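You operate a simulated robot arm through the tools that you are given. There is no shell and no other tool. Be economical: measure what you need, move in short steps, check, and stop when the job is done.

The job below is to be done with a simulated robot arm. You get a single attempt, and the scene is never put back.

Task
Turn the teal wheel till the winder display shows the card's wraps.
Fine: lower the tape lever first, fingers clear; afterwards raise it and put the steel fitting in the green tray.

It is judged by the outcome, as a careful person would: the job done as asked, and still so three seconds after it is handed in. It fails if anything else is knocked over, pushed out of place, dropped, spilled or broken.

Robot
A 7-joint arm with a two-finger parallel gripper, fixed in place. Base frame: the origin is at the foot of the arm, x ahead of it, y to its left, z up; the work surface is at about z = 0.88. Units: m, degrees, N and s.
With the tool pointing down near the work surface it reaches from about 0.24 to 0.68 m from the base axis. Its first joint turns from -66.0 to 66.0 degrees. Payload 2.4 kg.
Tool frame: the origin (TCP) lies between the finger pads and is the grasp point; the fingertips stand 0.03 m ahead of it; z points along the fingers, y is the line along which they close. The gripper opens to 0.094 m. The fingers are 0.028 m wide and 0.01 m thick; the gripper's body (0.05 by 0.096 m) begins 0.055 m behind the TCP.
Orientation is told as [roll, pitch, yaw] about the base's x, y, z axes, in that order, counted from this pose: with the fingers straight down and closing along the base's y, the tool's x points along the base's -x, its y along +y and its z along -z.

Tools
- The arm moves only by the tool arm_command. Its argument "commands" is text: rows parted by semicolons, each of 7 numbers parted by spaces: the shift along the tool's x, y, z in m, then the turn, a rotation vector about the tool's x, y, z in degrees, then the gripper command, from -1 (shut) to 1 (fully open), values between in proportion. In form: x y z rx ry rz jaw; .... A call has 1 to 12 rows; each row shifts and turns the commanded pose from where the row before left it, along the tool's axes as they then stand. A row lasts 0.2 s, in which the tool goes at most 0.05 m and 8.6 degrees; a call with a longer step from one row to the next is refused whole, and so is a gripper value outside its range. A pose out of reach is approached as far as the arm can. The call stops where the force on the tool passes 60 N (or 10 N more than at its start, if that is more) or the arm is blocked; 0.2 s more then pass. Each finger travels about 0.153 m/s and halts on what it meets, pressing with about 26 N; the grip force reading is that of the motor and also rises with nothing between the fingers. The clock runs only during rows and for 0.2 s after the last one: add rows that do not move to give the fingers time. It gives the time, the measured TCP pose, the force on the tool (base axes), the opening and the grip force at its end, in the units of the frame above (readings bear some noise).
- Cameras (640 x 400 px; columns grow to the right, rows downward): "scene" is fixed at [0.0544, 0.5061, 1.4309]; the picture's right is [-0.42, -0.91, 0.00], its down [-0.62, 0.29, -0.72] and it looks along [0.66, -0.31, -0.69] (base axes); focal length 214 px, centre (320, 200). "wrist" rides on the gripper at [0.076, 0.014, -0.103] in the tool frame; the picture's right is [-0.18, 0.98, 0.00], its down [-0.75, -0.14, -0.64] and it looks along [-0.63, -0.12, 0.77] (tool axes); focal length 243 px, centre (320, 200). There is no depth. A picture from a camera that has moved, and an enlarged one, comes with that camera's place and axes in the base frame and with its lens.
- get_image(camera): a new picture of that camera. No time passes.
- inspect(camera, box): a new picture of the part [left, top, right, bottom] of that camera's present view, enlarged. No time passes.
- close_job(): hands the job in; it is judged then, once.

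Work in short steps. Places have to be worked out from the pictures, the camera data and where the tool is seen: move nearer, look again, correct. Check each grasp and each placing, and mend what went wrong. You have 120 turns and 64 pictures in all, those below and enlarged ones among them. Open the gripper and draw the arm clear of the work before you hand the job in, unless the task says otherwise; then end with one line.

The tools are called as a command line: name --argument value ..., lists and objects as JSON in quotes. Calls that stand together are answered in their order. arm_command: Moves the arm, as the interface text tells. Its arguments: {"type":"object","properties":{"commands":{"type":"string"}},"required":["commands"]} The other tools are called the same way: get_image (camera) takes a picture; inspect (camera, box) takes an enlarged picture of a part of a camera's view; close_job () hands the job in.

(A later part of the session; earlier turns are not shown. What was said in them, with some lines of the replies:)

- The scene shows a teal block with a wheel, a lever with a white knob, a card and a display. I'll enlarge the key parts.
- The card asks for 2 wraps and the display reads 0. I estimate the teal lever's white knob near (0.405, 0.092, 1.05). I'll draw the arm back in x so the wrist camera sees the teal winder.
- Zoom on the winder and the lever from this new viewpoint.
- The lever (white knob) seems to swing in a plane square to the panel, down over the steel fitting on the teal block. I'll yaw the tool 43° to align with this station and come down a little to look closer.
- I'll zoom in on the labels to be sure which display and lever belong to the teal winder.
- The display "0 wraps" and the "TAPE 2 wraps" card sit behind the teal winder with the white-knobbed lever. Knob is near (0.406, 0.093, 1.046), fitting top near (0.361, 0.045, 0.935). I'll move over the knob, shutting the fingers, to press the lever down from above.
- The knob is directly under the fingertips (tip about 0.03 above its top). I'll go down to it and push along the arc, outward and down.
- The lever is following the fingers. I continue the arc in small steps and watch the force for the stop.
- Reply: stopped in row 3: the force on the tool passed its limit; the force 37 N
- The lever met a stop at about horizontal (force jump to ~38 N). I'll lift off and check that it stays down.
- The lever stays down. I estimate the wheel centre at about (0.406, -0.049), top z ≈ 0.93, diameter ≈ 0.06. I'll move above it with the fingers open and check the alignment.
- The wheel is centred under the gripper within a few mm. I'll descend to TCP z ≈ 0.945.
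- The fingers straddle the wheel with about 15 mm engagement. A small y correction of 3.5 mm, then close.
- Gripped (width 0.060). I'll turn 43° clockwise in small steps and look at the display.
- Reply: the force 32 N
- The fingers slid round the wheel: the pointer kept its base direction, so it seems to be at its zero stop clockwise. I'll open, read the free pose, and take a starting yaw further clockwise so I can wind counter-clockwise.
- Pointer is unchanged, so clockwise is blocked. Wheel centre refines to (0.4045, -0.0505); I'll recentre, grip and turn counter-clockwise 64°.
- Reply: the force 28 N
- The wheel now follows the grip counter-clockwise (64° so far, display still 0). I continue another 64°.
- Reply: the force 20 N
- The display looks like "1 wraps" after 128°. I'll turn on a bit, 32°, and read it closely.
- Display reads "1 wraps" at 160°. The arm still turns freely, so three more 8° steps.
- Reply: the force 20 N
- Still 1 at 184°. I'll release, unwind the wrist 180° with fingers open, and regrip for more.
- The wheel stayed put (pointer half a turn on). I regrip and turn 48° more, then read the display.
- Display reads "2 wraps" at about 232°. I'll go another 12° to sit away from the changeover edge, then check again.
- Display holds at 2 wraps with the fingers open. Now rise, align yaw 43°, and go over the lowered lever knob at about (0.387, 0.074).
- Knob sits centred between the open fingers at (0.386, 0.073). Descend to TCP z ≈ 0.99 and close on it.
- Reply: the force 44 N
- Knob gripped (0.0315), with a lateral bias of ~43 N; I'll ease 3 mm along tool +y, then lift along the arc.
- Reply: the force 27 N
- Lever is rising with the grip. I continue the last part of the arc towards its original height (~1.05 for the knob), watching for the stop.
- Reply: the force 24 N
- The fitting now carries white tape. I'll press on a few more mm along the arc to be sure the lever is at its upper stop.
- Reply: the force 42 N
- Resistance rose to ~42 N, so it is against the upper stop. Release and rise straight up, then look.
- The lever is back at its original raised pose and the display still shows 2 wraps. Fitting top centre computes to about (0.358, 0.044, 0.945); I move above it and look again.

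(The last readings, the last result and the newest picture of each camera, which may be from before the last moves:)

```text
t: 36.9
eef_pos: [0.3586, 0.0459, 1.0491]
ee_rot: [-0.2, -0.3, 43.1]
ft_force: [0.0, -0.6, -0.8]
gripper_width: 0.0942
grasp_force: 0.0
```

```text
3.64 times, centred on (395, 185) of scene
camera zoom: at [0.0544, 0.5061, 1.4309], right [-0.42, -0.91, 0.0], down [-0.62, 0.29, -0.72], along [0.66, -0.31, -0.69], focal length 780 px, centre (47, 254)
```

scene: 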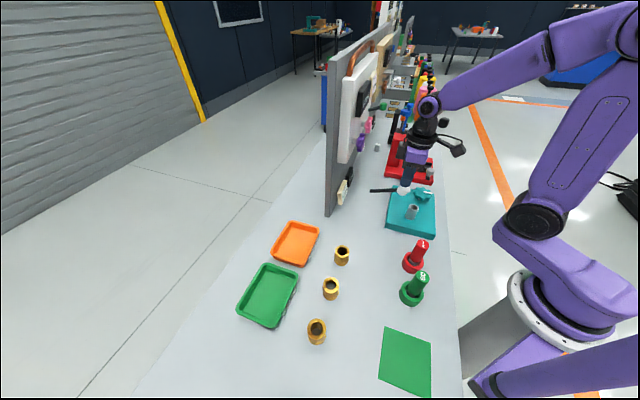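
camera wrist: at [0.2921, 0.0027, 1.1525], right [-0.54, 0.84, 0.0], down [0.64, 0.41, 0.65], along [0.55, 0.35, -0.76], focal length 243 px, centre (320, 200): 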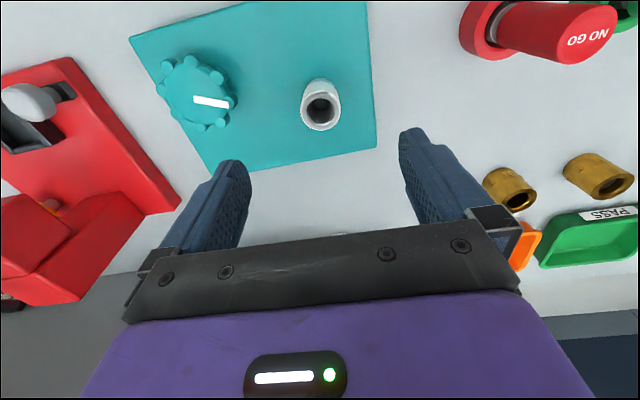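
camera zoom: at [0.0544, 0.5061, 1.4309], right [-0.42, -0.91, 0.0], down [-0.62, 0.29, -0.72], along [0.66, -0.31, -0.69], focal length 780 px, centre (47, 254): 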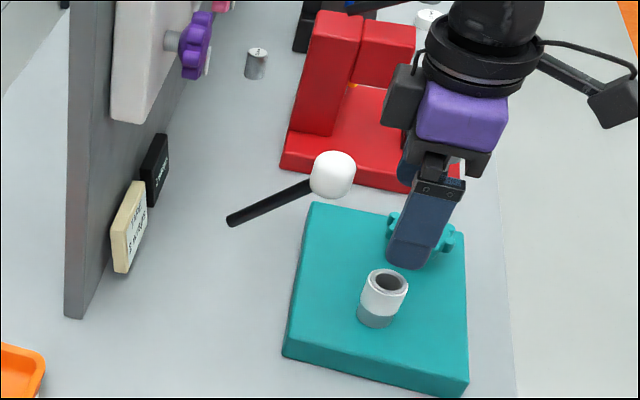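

Fitting is centred in the jaw. Shift 2.5 mm, descend to TCP z ≈ 0.941, and close.

arm_command --commands "0.0025 0 0.04 0 0 0 1;0 0 0.04 0 0 0 1;0 0 0.027 0 0 0 1;0 0 0 0 0 0 1"

get_image --camera "wrist"

inspect --camera "scene" --box '[330, 130, 460, 240]'

```text
t: 37.9
eef_pos: [0.3535, 0.0441, 0.9402]
ee_rot: [-0.1, -0.2, 43.1]
ft_force: [0.1, -0.1, -0.2]
gripper_width: 0.0938
grasp_force: 0.0
```

```text
19 pictures are left
camera wrist: at [0.2896, 0.0014, 1.0438], right [-0.54, 0.84, 0.0], down [0.64, 0.41, 0.65], along [0.55, 0.35, -0.76], focal length 243 px, centre (320, 200)
```

wrist: 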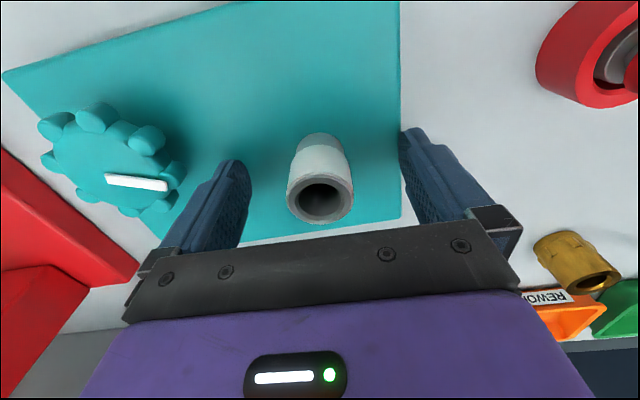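

```text
3.64 times, centred on (395, 185) of scene
camera zoom: at [0.0544, 0.5061, 1.4309], right [-0.42, -0.91, 0.0], down [-0.62, 0.29, -0.72], along [0.66, -0.31, -0.69], focal length 780 px, centre (47, 254)
```

zoom: 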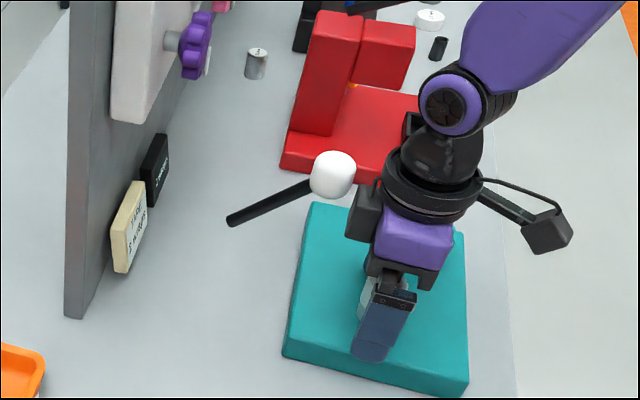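

Well centred; a 2 mm correction, then close on the fitting.

arm_command --commands "-0.002 -0.001 0 0 0 0 1;0 0 0 0 0 0 -1;0 0 0 0 0 0 -1;0 0 0 0 0 0 -1"

```text
t: 38.9
eef_pos: [0.3573, 0.0443, 0.9409]
ee_rot: [-0.1, -0.3, 42.9]
ft_force: [0.6, -0.6, 0.6]
gripper_width: 0.0295
grasp_force: 26.3
```

Gripped at 0.0295 with no side load. Lift straight up in steps.

arm_command --commands "0 0 -0.01 0 0 0 -1;0 0 -0.015 0 0 0 -1;0 0 -0.03 0 0 0 -1;0 0 -0.04 0 0 0 -1;0 0 0 0 0 0 -1"

get_image --camera "scene"

get_image --camera "wrist"

```text
t: 40.1
eef_pos: [0.3561, 0.0408, 1.0367]
ee_rot: [-0.1, -0.3, 43.0]
ft_force: [0.3, 0.3, -1.0]
gripper_width: 0.0001
grasp_force: 26.0
```

```text
17 pictures are left
```

scene: 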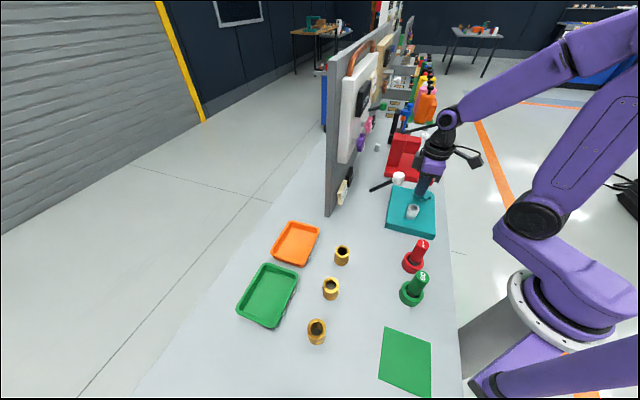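

```text
16 pictures are left
camera wrist: at [0.2916, -0.0012, 1.1403], right [-0.54, 0.84, 0.0], down [0.64, 0.41, 0.65], along [0.55, 0.35, -0.76], focal length 243 px, centre (320, 200)
```

wrist: 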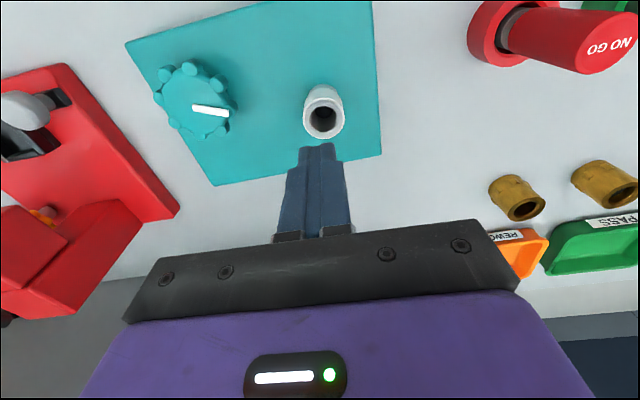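

The fitting stayed on the block: the jaws slid off it and shut. I'll open, go back down and pull in small steps, reading the force to see how it is held.

arm_command --commands "0 0 0 0 0 0 1;0 0 0 0 0 0 1;0 0.002 0.03 0 0 0 1;0 0.002 0.035 0 0 0 1;0 0 0.032 0 0 0 1;0 0 0 0 0 0 1"

inspect --camera "wrist" --box '[240, 100, 420, 230]'

```text
t: 41.5
eef_pos: [0.356, 0.0467, 0.9403]
ee_rot: [-0.1, -0.3, 43.0]
ft_force: [-3.1, -2.1, 38.3]
gripper_width: 0.094
grasp_force: 0.1
```

```text
3.08 times, centred on (330, 165) of wrist
camera zoom: at [0.2899, 0.0044, 1.0436], right [-0.54, 0.84, 0.0], down [0.64, 0.41, 0.65], along [0.55, 0.35, -0.76], focal length 746 px, centre (289, 308)
```

zoom: 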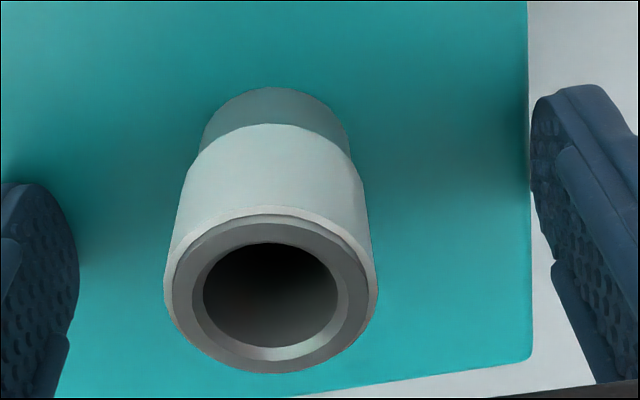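

The tips touch the block top now (38 N), so it lies at z ≈ 0.910. I'll raise 3 mm, recentre, close, and pull up in 4 mm steps.

arm_command --commands "0 -0.0035 -0.005 0 0 0 1;0 0 0 0 0 0 1;0 0 0 0 0 0 -1;0 0 0 0 0 0 -1;0 0 0 0 0 0 -1"

arm_command --commands "0 0 -0.003 0 0 0 -1;0 0 -0.003 0 0 0 -1"

```text
t: 42.7
eef_pos: [0.3588, 0.0433, 0.9435]
ee_rot: [-0.2, -0.3, 43.0]
ft_force: [0.2, 0.0, 0.6]
gripper_width: 0.0296
grasp_force: 25.6
```

```text
t: 43.3
eef_pos: [0.3585, 0.0434, 0.9505]
ee_rot: [-0.1, -0.3, 43.1]
ft_force: [-0.9, 0.7, -0.7]
gripper_width: 0.0298
grasp_force: 26.0
```

Hardly any force after 7 mm up; I check whether the fitting came along.

inspect --camera "wrist" --box '[240, 100, 420, 230]'

```text
3.08 times, centred on (330, 165) of wrist
camera zoom: at [0.2922, 0.0012, 1.0533], right [-0.54, 0.84, 0.0], down [0.64, 0.41, 0.65], along [0.55, 0.35, -0.76], focal length 746 px, centre (289, 308)
```

zoom: 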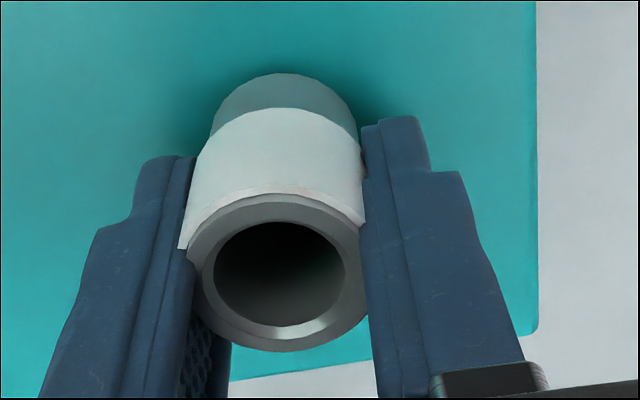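

Comparing projections, the fitting did not rise; the fingers slid. I'll lower back, regrip, and pull just 2 mm to read the holding force.

arm_command --commands "0 0 0 0 0 0 1;0 0 0.004 0 0 0 1;0 0 0.004 0 0 0 1;0 0 0 0 0 0 1;0 0 0 0 0 0 -1;0 0 0 0 0 0 -1;0 0 0 0 0 0 -1;0 0 0 0 0 0 -1;0 0 -0.002 0 0 0 -1"

arm_command --commands "0 0 -0.002 0 0 0 -1"

arm_command --commands "0 0 -0.004 0 0 0 -1"

```text
t: 45.3
eef_pos: [0.3578, 0.0436, 0.9434]
ee_rot: [-0.1, -0.3, 43.0]
ft_force: [-0.3, -0.2, -1.2]
gripper_width: 0.0297
grasp_force: 26.1
```

```text
t: 45.7
eef_pos: [0.3569, 0.0439, 0.9459]
ee_rot: [-0.2, -0.4, 43.0]
ft_force: [1.4, 3.2, -1.6]
gripper_width: 0.0294
grasp_force: 25.4
```

```text
t: 46.1
eef_pos: [0.3586, 0.0421, 0.9497]
ee_rot: [-0.1, -0.4, 43.1]
ft_force: [2.6, 7.2, -2.9]
gripper_width: 0.0295
grasp_force: 26.4
```

Small forces (−3 N in z, some y). One scene close-up to see whether the fitting is moving.

inspect --camera "scene" --box '[390, 180, 440, 240]'

```text
6.67 times, centred on (415, 210) of scene
camera zoom: at [0.0545, 0.5063, 1.4308], right [-0.42, -0.91, 0.0], down [-0.62, 0.29, -0.72], along [0.66, -0.31, -0.69], focal length 1430 px, centre (-313, 133)
```

zoom: 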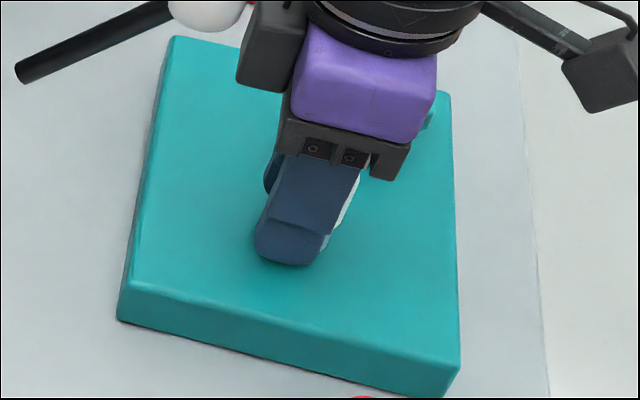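

Inconclusive. I'll lift slowly to see whether the width holds once above the fitting's height.

arm_command --commands "0 0 -0.003 0 0 0 -1;0 0 -0.003 0 0 0 -1;0 0 -0.003 0 0 0 -1;0 0 -0.003 0 0 0 -1"

get_image --camera "wrist"

```text
t: 47.1
eef_pos: [0.3577, 0.0433, 0.9608]
ee_rot: [-0.1, -0.3, 43.0]
ft_force: [-0.4, 4.7, -1.6]
gripper_width: 0.0295
grasp_force: 26.0
```

```text
12 pictures are left
camera wrist: at [0.2919, 0.0009, 1.0651], right [-0.54, 0.84, 0.0], down [0.64, 0.41, 0.65], along [0.55, 0.35, -0.76], focal length 243 px, centre (320, 200)
```

wrist: 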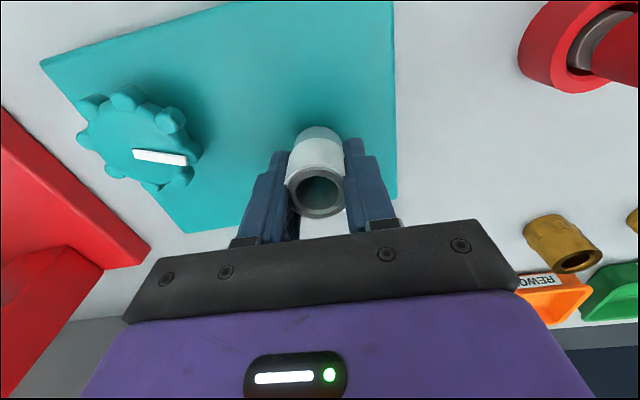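

The fitting is now at the same place in the jaws and the block shows through its bore: it is being lifted. I'll keep going slowly.

arm_command --commands "0 0 -0.005 0 0 0 -1;0 0 -0.007 0 0 0 -1;0 0 -0.009 0 0 0 -1;0 0 -0.01 0 0 0 -1;0 0 -0.01 0 0 0 -1;0 0 -0.01 0 0 0 -1;0 0 -0.01 0 0 0 -1;0 0 -0.01 0 0 0 -1;0 0 -0.01 0 0 0 -1;0 0 -0.01 0 0 0 -1;0 0 -0.005 0 0 0 -1"

```text
t: 49.5
eef_pos: [0.358, 0.0435, 1.0573]
ee_rot: [-0.2, -0.3, 43.0]
ft_force: [0.4, 0.5, 0.1]
gripper_width: 0.0296
grasp_force: 25.9
```

Held firmly. The green tray centre computes to about (0.318, 0.521), its long side along my closing direction at yaw 43°. I raise further and back off from the lever before travelling.

arm_command --commands "0.005 0 -0.006 0 0 0 -1;0.008 0 -0.01 0 0 0 -1;0.008 0 -0.012 0 0 0 -1;0.006 0 -0.012 0 0 0 -1;0.003 0 -0.01 0 0 0 -1;-0.006 0.007 -0.006 0 0 0 -1;-0.014 0.016 0 0 0 0 -1;-0.018 0.021 0 0 0 0 -1;-0.018 0.021 0 0 0 0 -1;-0.018 0.021 0 0 0 0 -1;-0.018 0.021 0 0 0 0 -1;-0.014 0.016 0 0 0 0 -1"

```text
t: 52.1
eef_pos: [0.3281, 0.1848, 1.1136]
ee_rot: [-0.1, -0.3, 43.0]
ft_force: [-0.2, -0.6, -1.2]
gripper_width: 0.0295
grasp_force: 25.5
```

Still held, travelling toward the tray: remaining (−0.011, +0.336).

arm_command --commands "-0.013 0.015 0 0 0 0 -1;-0.018 0.021 0 0 0 0 -1;-0.02 0.023 0 0 0 0 -1;-0.02 0.023 0 0 0 0 -1;-0.02 0.023 0 0 0 0 -1;-0.02 0.023 0 0 0 0 -1;-0.02 0.023 0 0 0 0 -1;-0.02 0.023 0 0 0 0 -1;-0.02 0.023 0 0 0 0 -1;-0.02 0.023 0 0 0 0 -1;-0.018 0.02 0 0 0 0 -1;-0.0125 0.013 0 0 0 0 -1"

get_image --camera "wrist"

```text
t: 54.7
eef_pos: [0.317, 0.5215, 1.1142]
ee_rot: [-0.2, -0.4, 43.0]
ft_force: [0.3, -0.2, -1.8]
gripper_width: 0.0294
grasp_force: 26.1
```

```text
11 pictures are left
camera wrist: at [0.2516, 0.4783, 1.2175], right [-0.54, 0.84, 0.0], down [0.64, 0.41, 0.65], along [0.55, 0.35, -0.76], focal length 243 px, centre (320, 200)
```

wrist: 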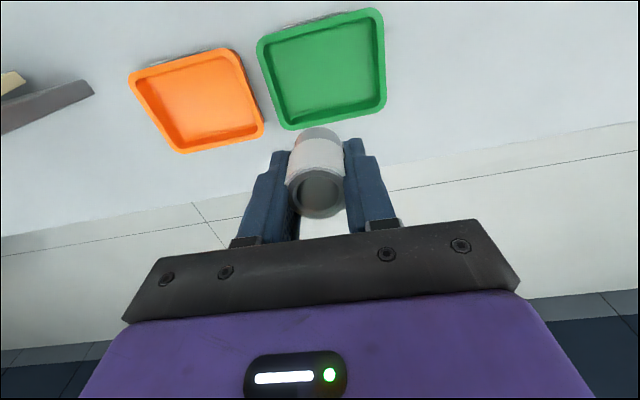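

Tray centre from this view is about (0.312, 0.519), beneath the fitting. Descend gently to TCP z ≈ 0.945 and check.

arm_command --commands "0.003 0 0.01 0 0 0 -1;0.002 0.001 0.016 0 0 0 -1;0 0 0.018 0 0 0 -1;0 0 0.018 0 0 0 -1;0 0 0.018 0 0 0 -1;0 0 0.018 0 0 0 -1;0 0 0.018 0 0 0 -1;0 0 0.018 0 0 0 -1;0 0 0.016 0 0 0 -1;0 0 0.012 0 0 0 -1;0 0 0.007 0 0 0 -1"

get_image --camera "wrist"

inspect --camera "scene" --box '[220, 220, 340, 340]'

```text
t: 57.1
eef_pos: [0.3128, 0.5187, 0.9441]
ee_rot: [-0.2, -0.3, 42.9]
ft_force: [0.2, -0.4, -0.4]
gripper_width: 0.0294
grasp_force: 26.1
```

```text
10 pictures are left
camera wrist: at [0.2482, 0.4758, 1.0473], right [-0.54, 0.84, 0.0], down [0.64, 0.41, 0.65], along [0.55, 0.35, -0.76], focal length 243 px, centre (320, 200)
```

wrist: 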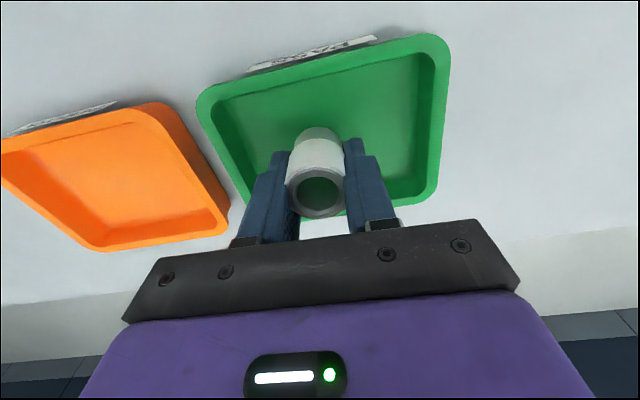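

```text
3.33 times, centred on (280, 280) of scene
camera zoom: at [0.0544, 0.5061, 1.4309], right [-0.42, -0.91, 0.0], down [-0.62, 0.29, -0.72], along [0.66, -0.31, -0.69], focal length 715 px, centre (453, -67)
```

zoom: 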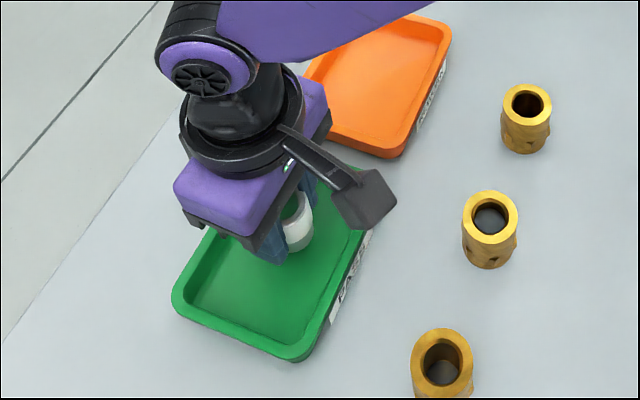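

Fitting is centred over the tray floor. Lower in small steps until contact.

arm_command --commands "0 0 0.006 0 0 0 -1;0 0 0.006 0 0 0 -1;0 0 0.004 0 0 0 -1;0 0 0.002 0 0 0 -1"

arm_command --commands "0 0 0.002 0 0 0 -1;0 0 0.002 0 0 0 -1"

```text
t: 58.1
eef_pos: [0.3155, 0.5197, 0.9257]
ee_rot: [-0.3, -0.3, 43.0]
ft_force: [-0.6, -1.0, -0.4]
gripper_width: 0.0292
grasp_force: 26.0
```

```text
t: 58.7
eef_pos: [0.3149, 0.5195, 0.9241]
ee_rot: [-0.1, -0.4, 42.9]
ft_force: [-1.0, 0.0, 0.2]
gripper_width: 0.0294
grasp_force: 26.1
```

arm_command --commands "0 0 0.002 0 0 0 -1;0 0 0.002 0 0 0 -1"

inspect --camera "wrist" --box '[220, 60, 440, 240]'

```text
t: 59.3
eef_pos: [0.315, 0.5188, 0.9196]
ee_rot: [-0.1, -0.4, 43.0]
ft_force: [1.0, 0.3, -1.0]
gripper_width: 0.0295
grasp_force: 25.8
```

```text
2.22 times, centred on (330, 150) of wrist
camera zoom: at [0.2496, 0.4762, 1.023], right [-0.54, 0.84, 0.0], down [0.64, 0.41, 0.65], along [0.55, 0.35, -0.76], focal length 539 px, centre (298, 311)
```

zoom: 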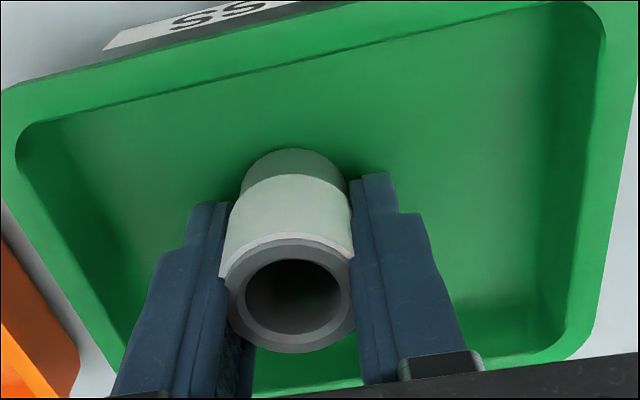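

Very near the floor, no contact force yet. A couple more 2 mm steps.

arm_command --commands "0 0 0.002 0 0 0 -1;0 0 0.0015 0 0 0 -1"

arm_command --commands "0 0 0.0015 0 0 0 -1;0 0 0.0015 0 0 0 -1"

```text
t: 59.9
eef_pos: [0.3153, 0.5185, 0.9155]
ee_rot: [-0.1, -0.4, 43.0]
ft_force: [0.2, -1.4, -0.5]
gripper_width: 0.0295
grasp_force: 25.6
```

```text
t: 60.5
eef_pos: [0.315, 0.5193, 0.9142]
ee_rot: [-0.1, -0.5, 42.9]
ft_force: [-1.3, -6.1, 21.5]
gripper_width: 0.0296
grasp_force: 25.7
```

Contact at 21 N: it stands on the floor. Ease up 1 mm, open the fingers partway, then rise straight up.

arm_command --commands "0 0 -0.0015 0 0 0 -1;0 0 0 0 0 0 0.06;0 0 0 0 0 0 0.06;0 0 -0.015 0 0 0 0.06;0 0 -0.03 0 0 0 0.06;0 0 -0.04 0 0 0 0.06;0 0 -0.045 0 0 0 0.06;0 0 -0.045 0 0 0 0.06"

get_image --camera "wrist"

```text
t: 62.3
eef_pos: [0.3123, 0.5154, 1.0911]
ee_rot: [-0.2, -0.3, 43.0]
ft_force: [0.3, -0.1, -0.1]
gripper_width: 0.05
grasp_force: 0.0
```

```text
7 pictures are left
camera wrist: at [0.2477, 0.4742, 1.1948], right [-0.54, 0.84, 0.0], down [0.64, 0.41, 0.65], along [0.55, 0.34, -0.76], focal length 243 px, centre (320, 200)
```

wrist: 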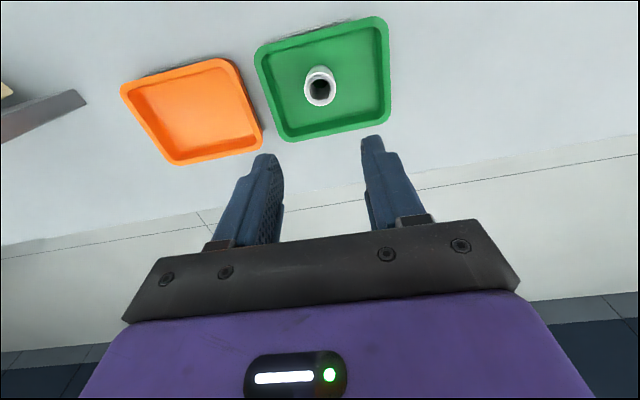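

The fitting stands upright in the green tray. I'll draw the arm up and back over clear space, opening the gripper, and check the whole scene.

arm_command --commands "0 0 -0.04 0 0 0 1;0 0 -0.04 0 0 0 1;0.025 -0.025 0 0 0 0 1;0.03 -0.03 0 0 0 0 1;0.03 -0.03 0 0 0 0 1;0.03 -0.03 0 0 0 0 1;0 0 0 0 0 0 1"

get_image --camera "scene"

inspect --camera "scene" --box '[335, 150, 435, 215]'

```text
t: 63.9
eef_pos: [0.3091, 0.3552, 1.1699]
ee_rot: [0.0, -0.4, 43.1]
ft_force: [0.2, -1.1, 1.1]
gripper_width: 0.094
grasp_force: 0.1
```

```text
6 pictures are left
```

scene: 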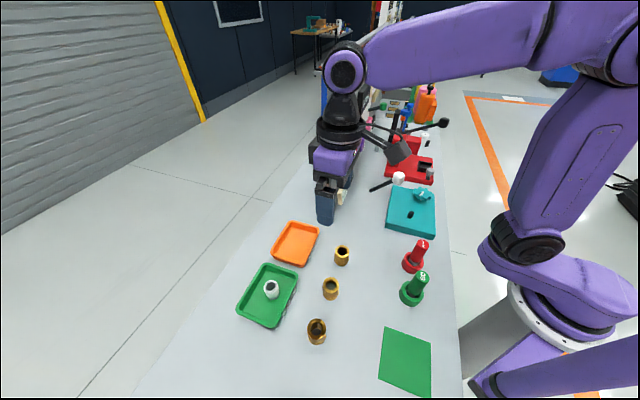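

```text
6.15 times, centred on (385, 182) of scene
camera zoom: at [0.0544, 0.5061, 1.4309], right [-0.42, -0.91, 0.0], down [-0.62, 0.29, -0.72], along [0.66, -0.31, -0.69], focal length 1320 px, centre (-80, 308)
```

zoom: 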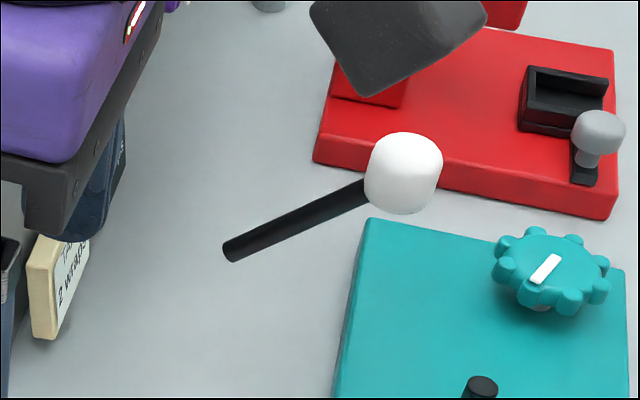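

All stands well. I move the arm clear of the display's line of sight and confirm it.

arm_command --commands "0.031 -0.028 0 0 0 0 1;0.031 -0.028 0 0 0 0 1;0.031 -0.028 -0.02 0 0 0 1;0.031 -0.028 -0.02 0 0 0 1;0.031 -0.028 0 0 0 0 1;0.03 -0.028 0 0 0 0 1;0 0 0 0 0 0 1"

inspect --camera "scene" --box '[340, 160, 362, 195]'

get_image --camera "scene"

```text
t: 65.5
eef_pos: [0.2884, 0.107, 1.2076]
ee_rot: [-0.1, -0.3, 43.0]
ft_force: [-0.1, 0.1, 0.3]
gripper_width: 0.0938
grasp_force: 0.1
```

```text
11.43 times, centred on (351, 178) of scene
camera zoom: at [0.0544, 0.5061, 1.4309], right [-0.42, -0.91, 0.0], down [-0.62, 0.29, -0.72], along [0.66, -0.31, -0.69], focal length 2451 px, centre (-34, 457)
```

zoom: 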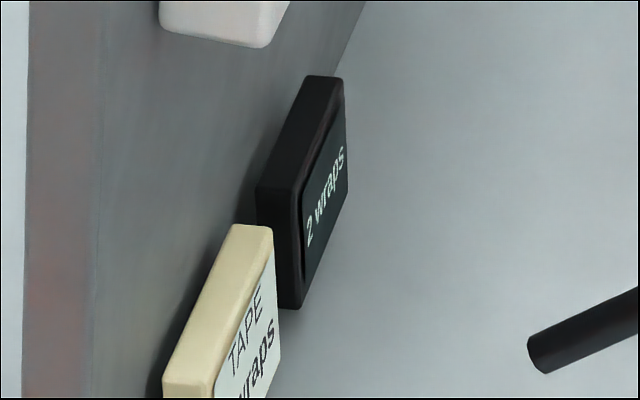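

```text
3 pictures are left
```

scene: 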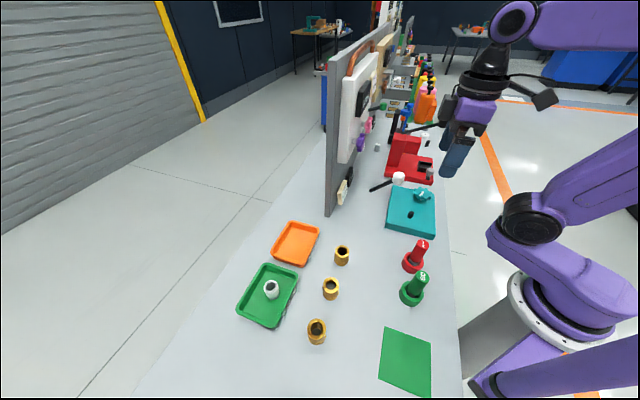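

The display shows 2 wraps, the lever is up, the taped fitting stands in the green tray, and nothing else has moved. The gripper is open and clear, so I hand it in.

close_job

```text
The job is handed in.
```

The winder display shows 2 wraps, matching the card; the tape lever is raised again, and the taped steel fitting is standing in the green tray.
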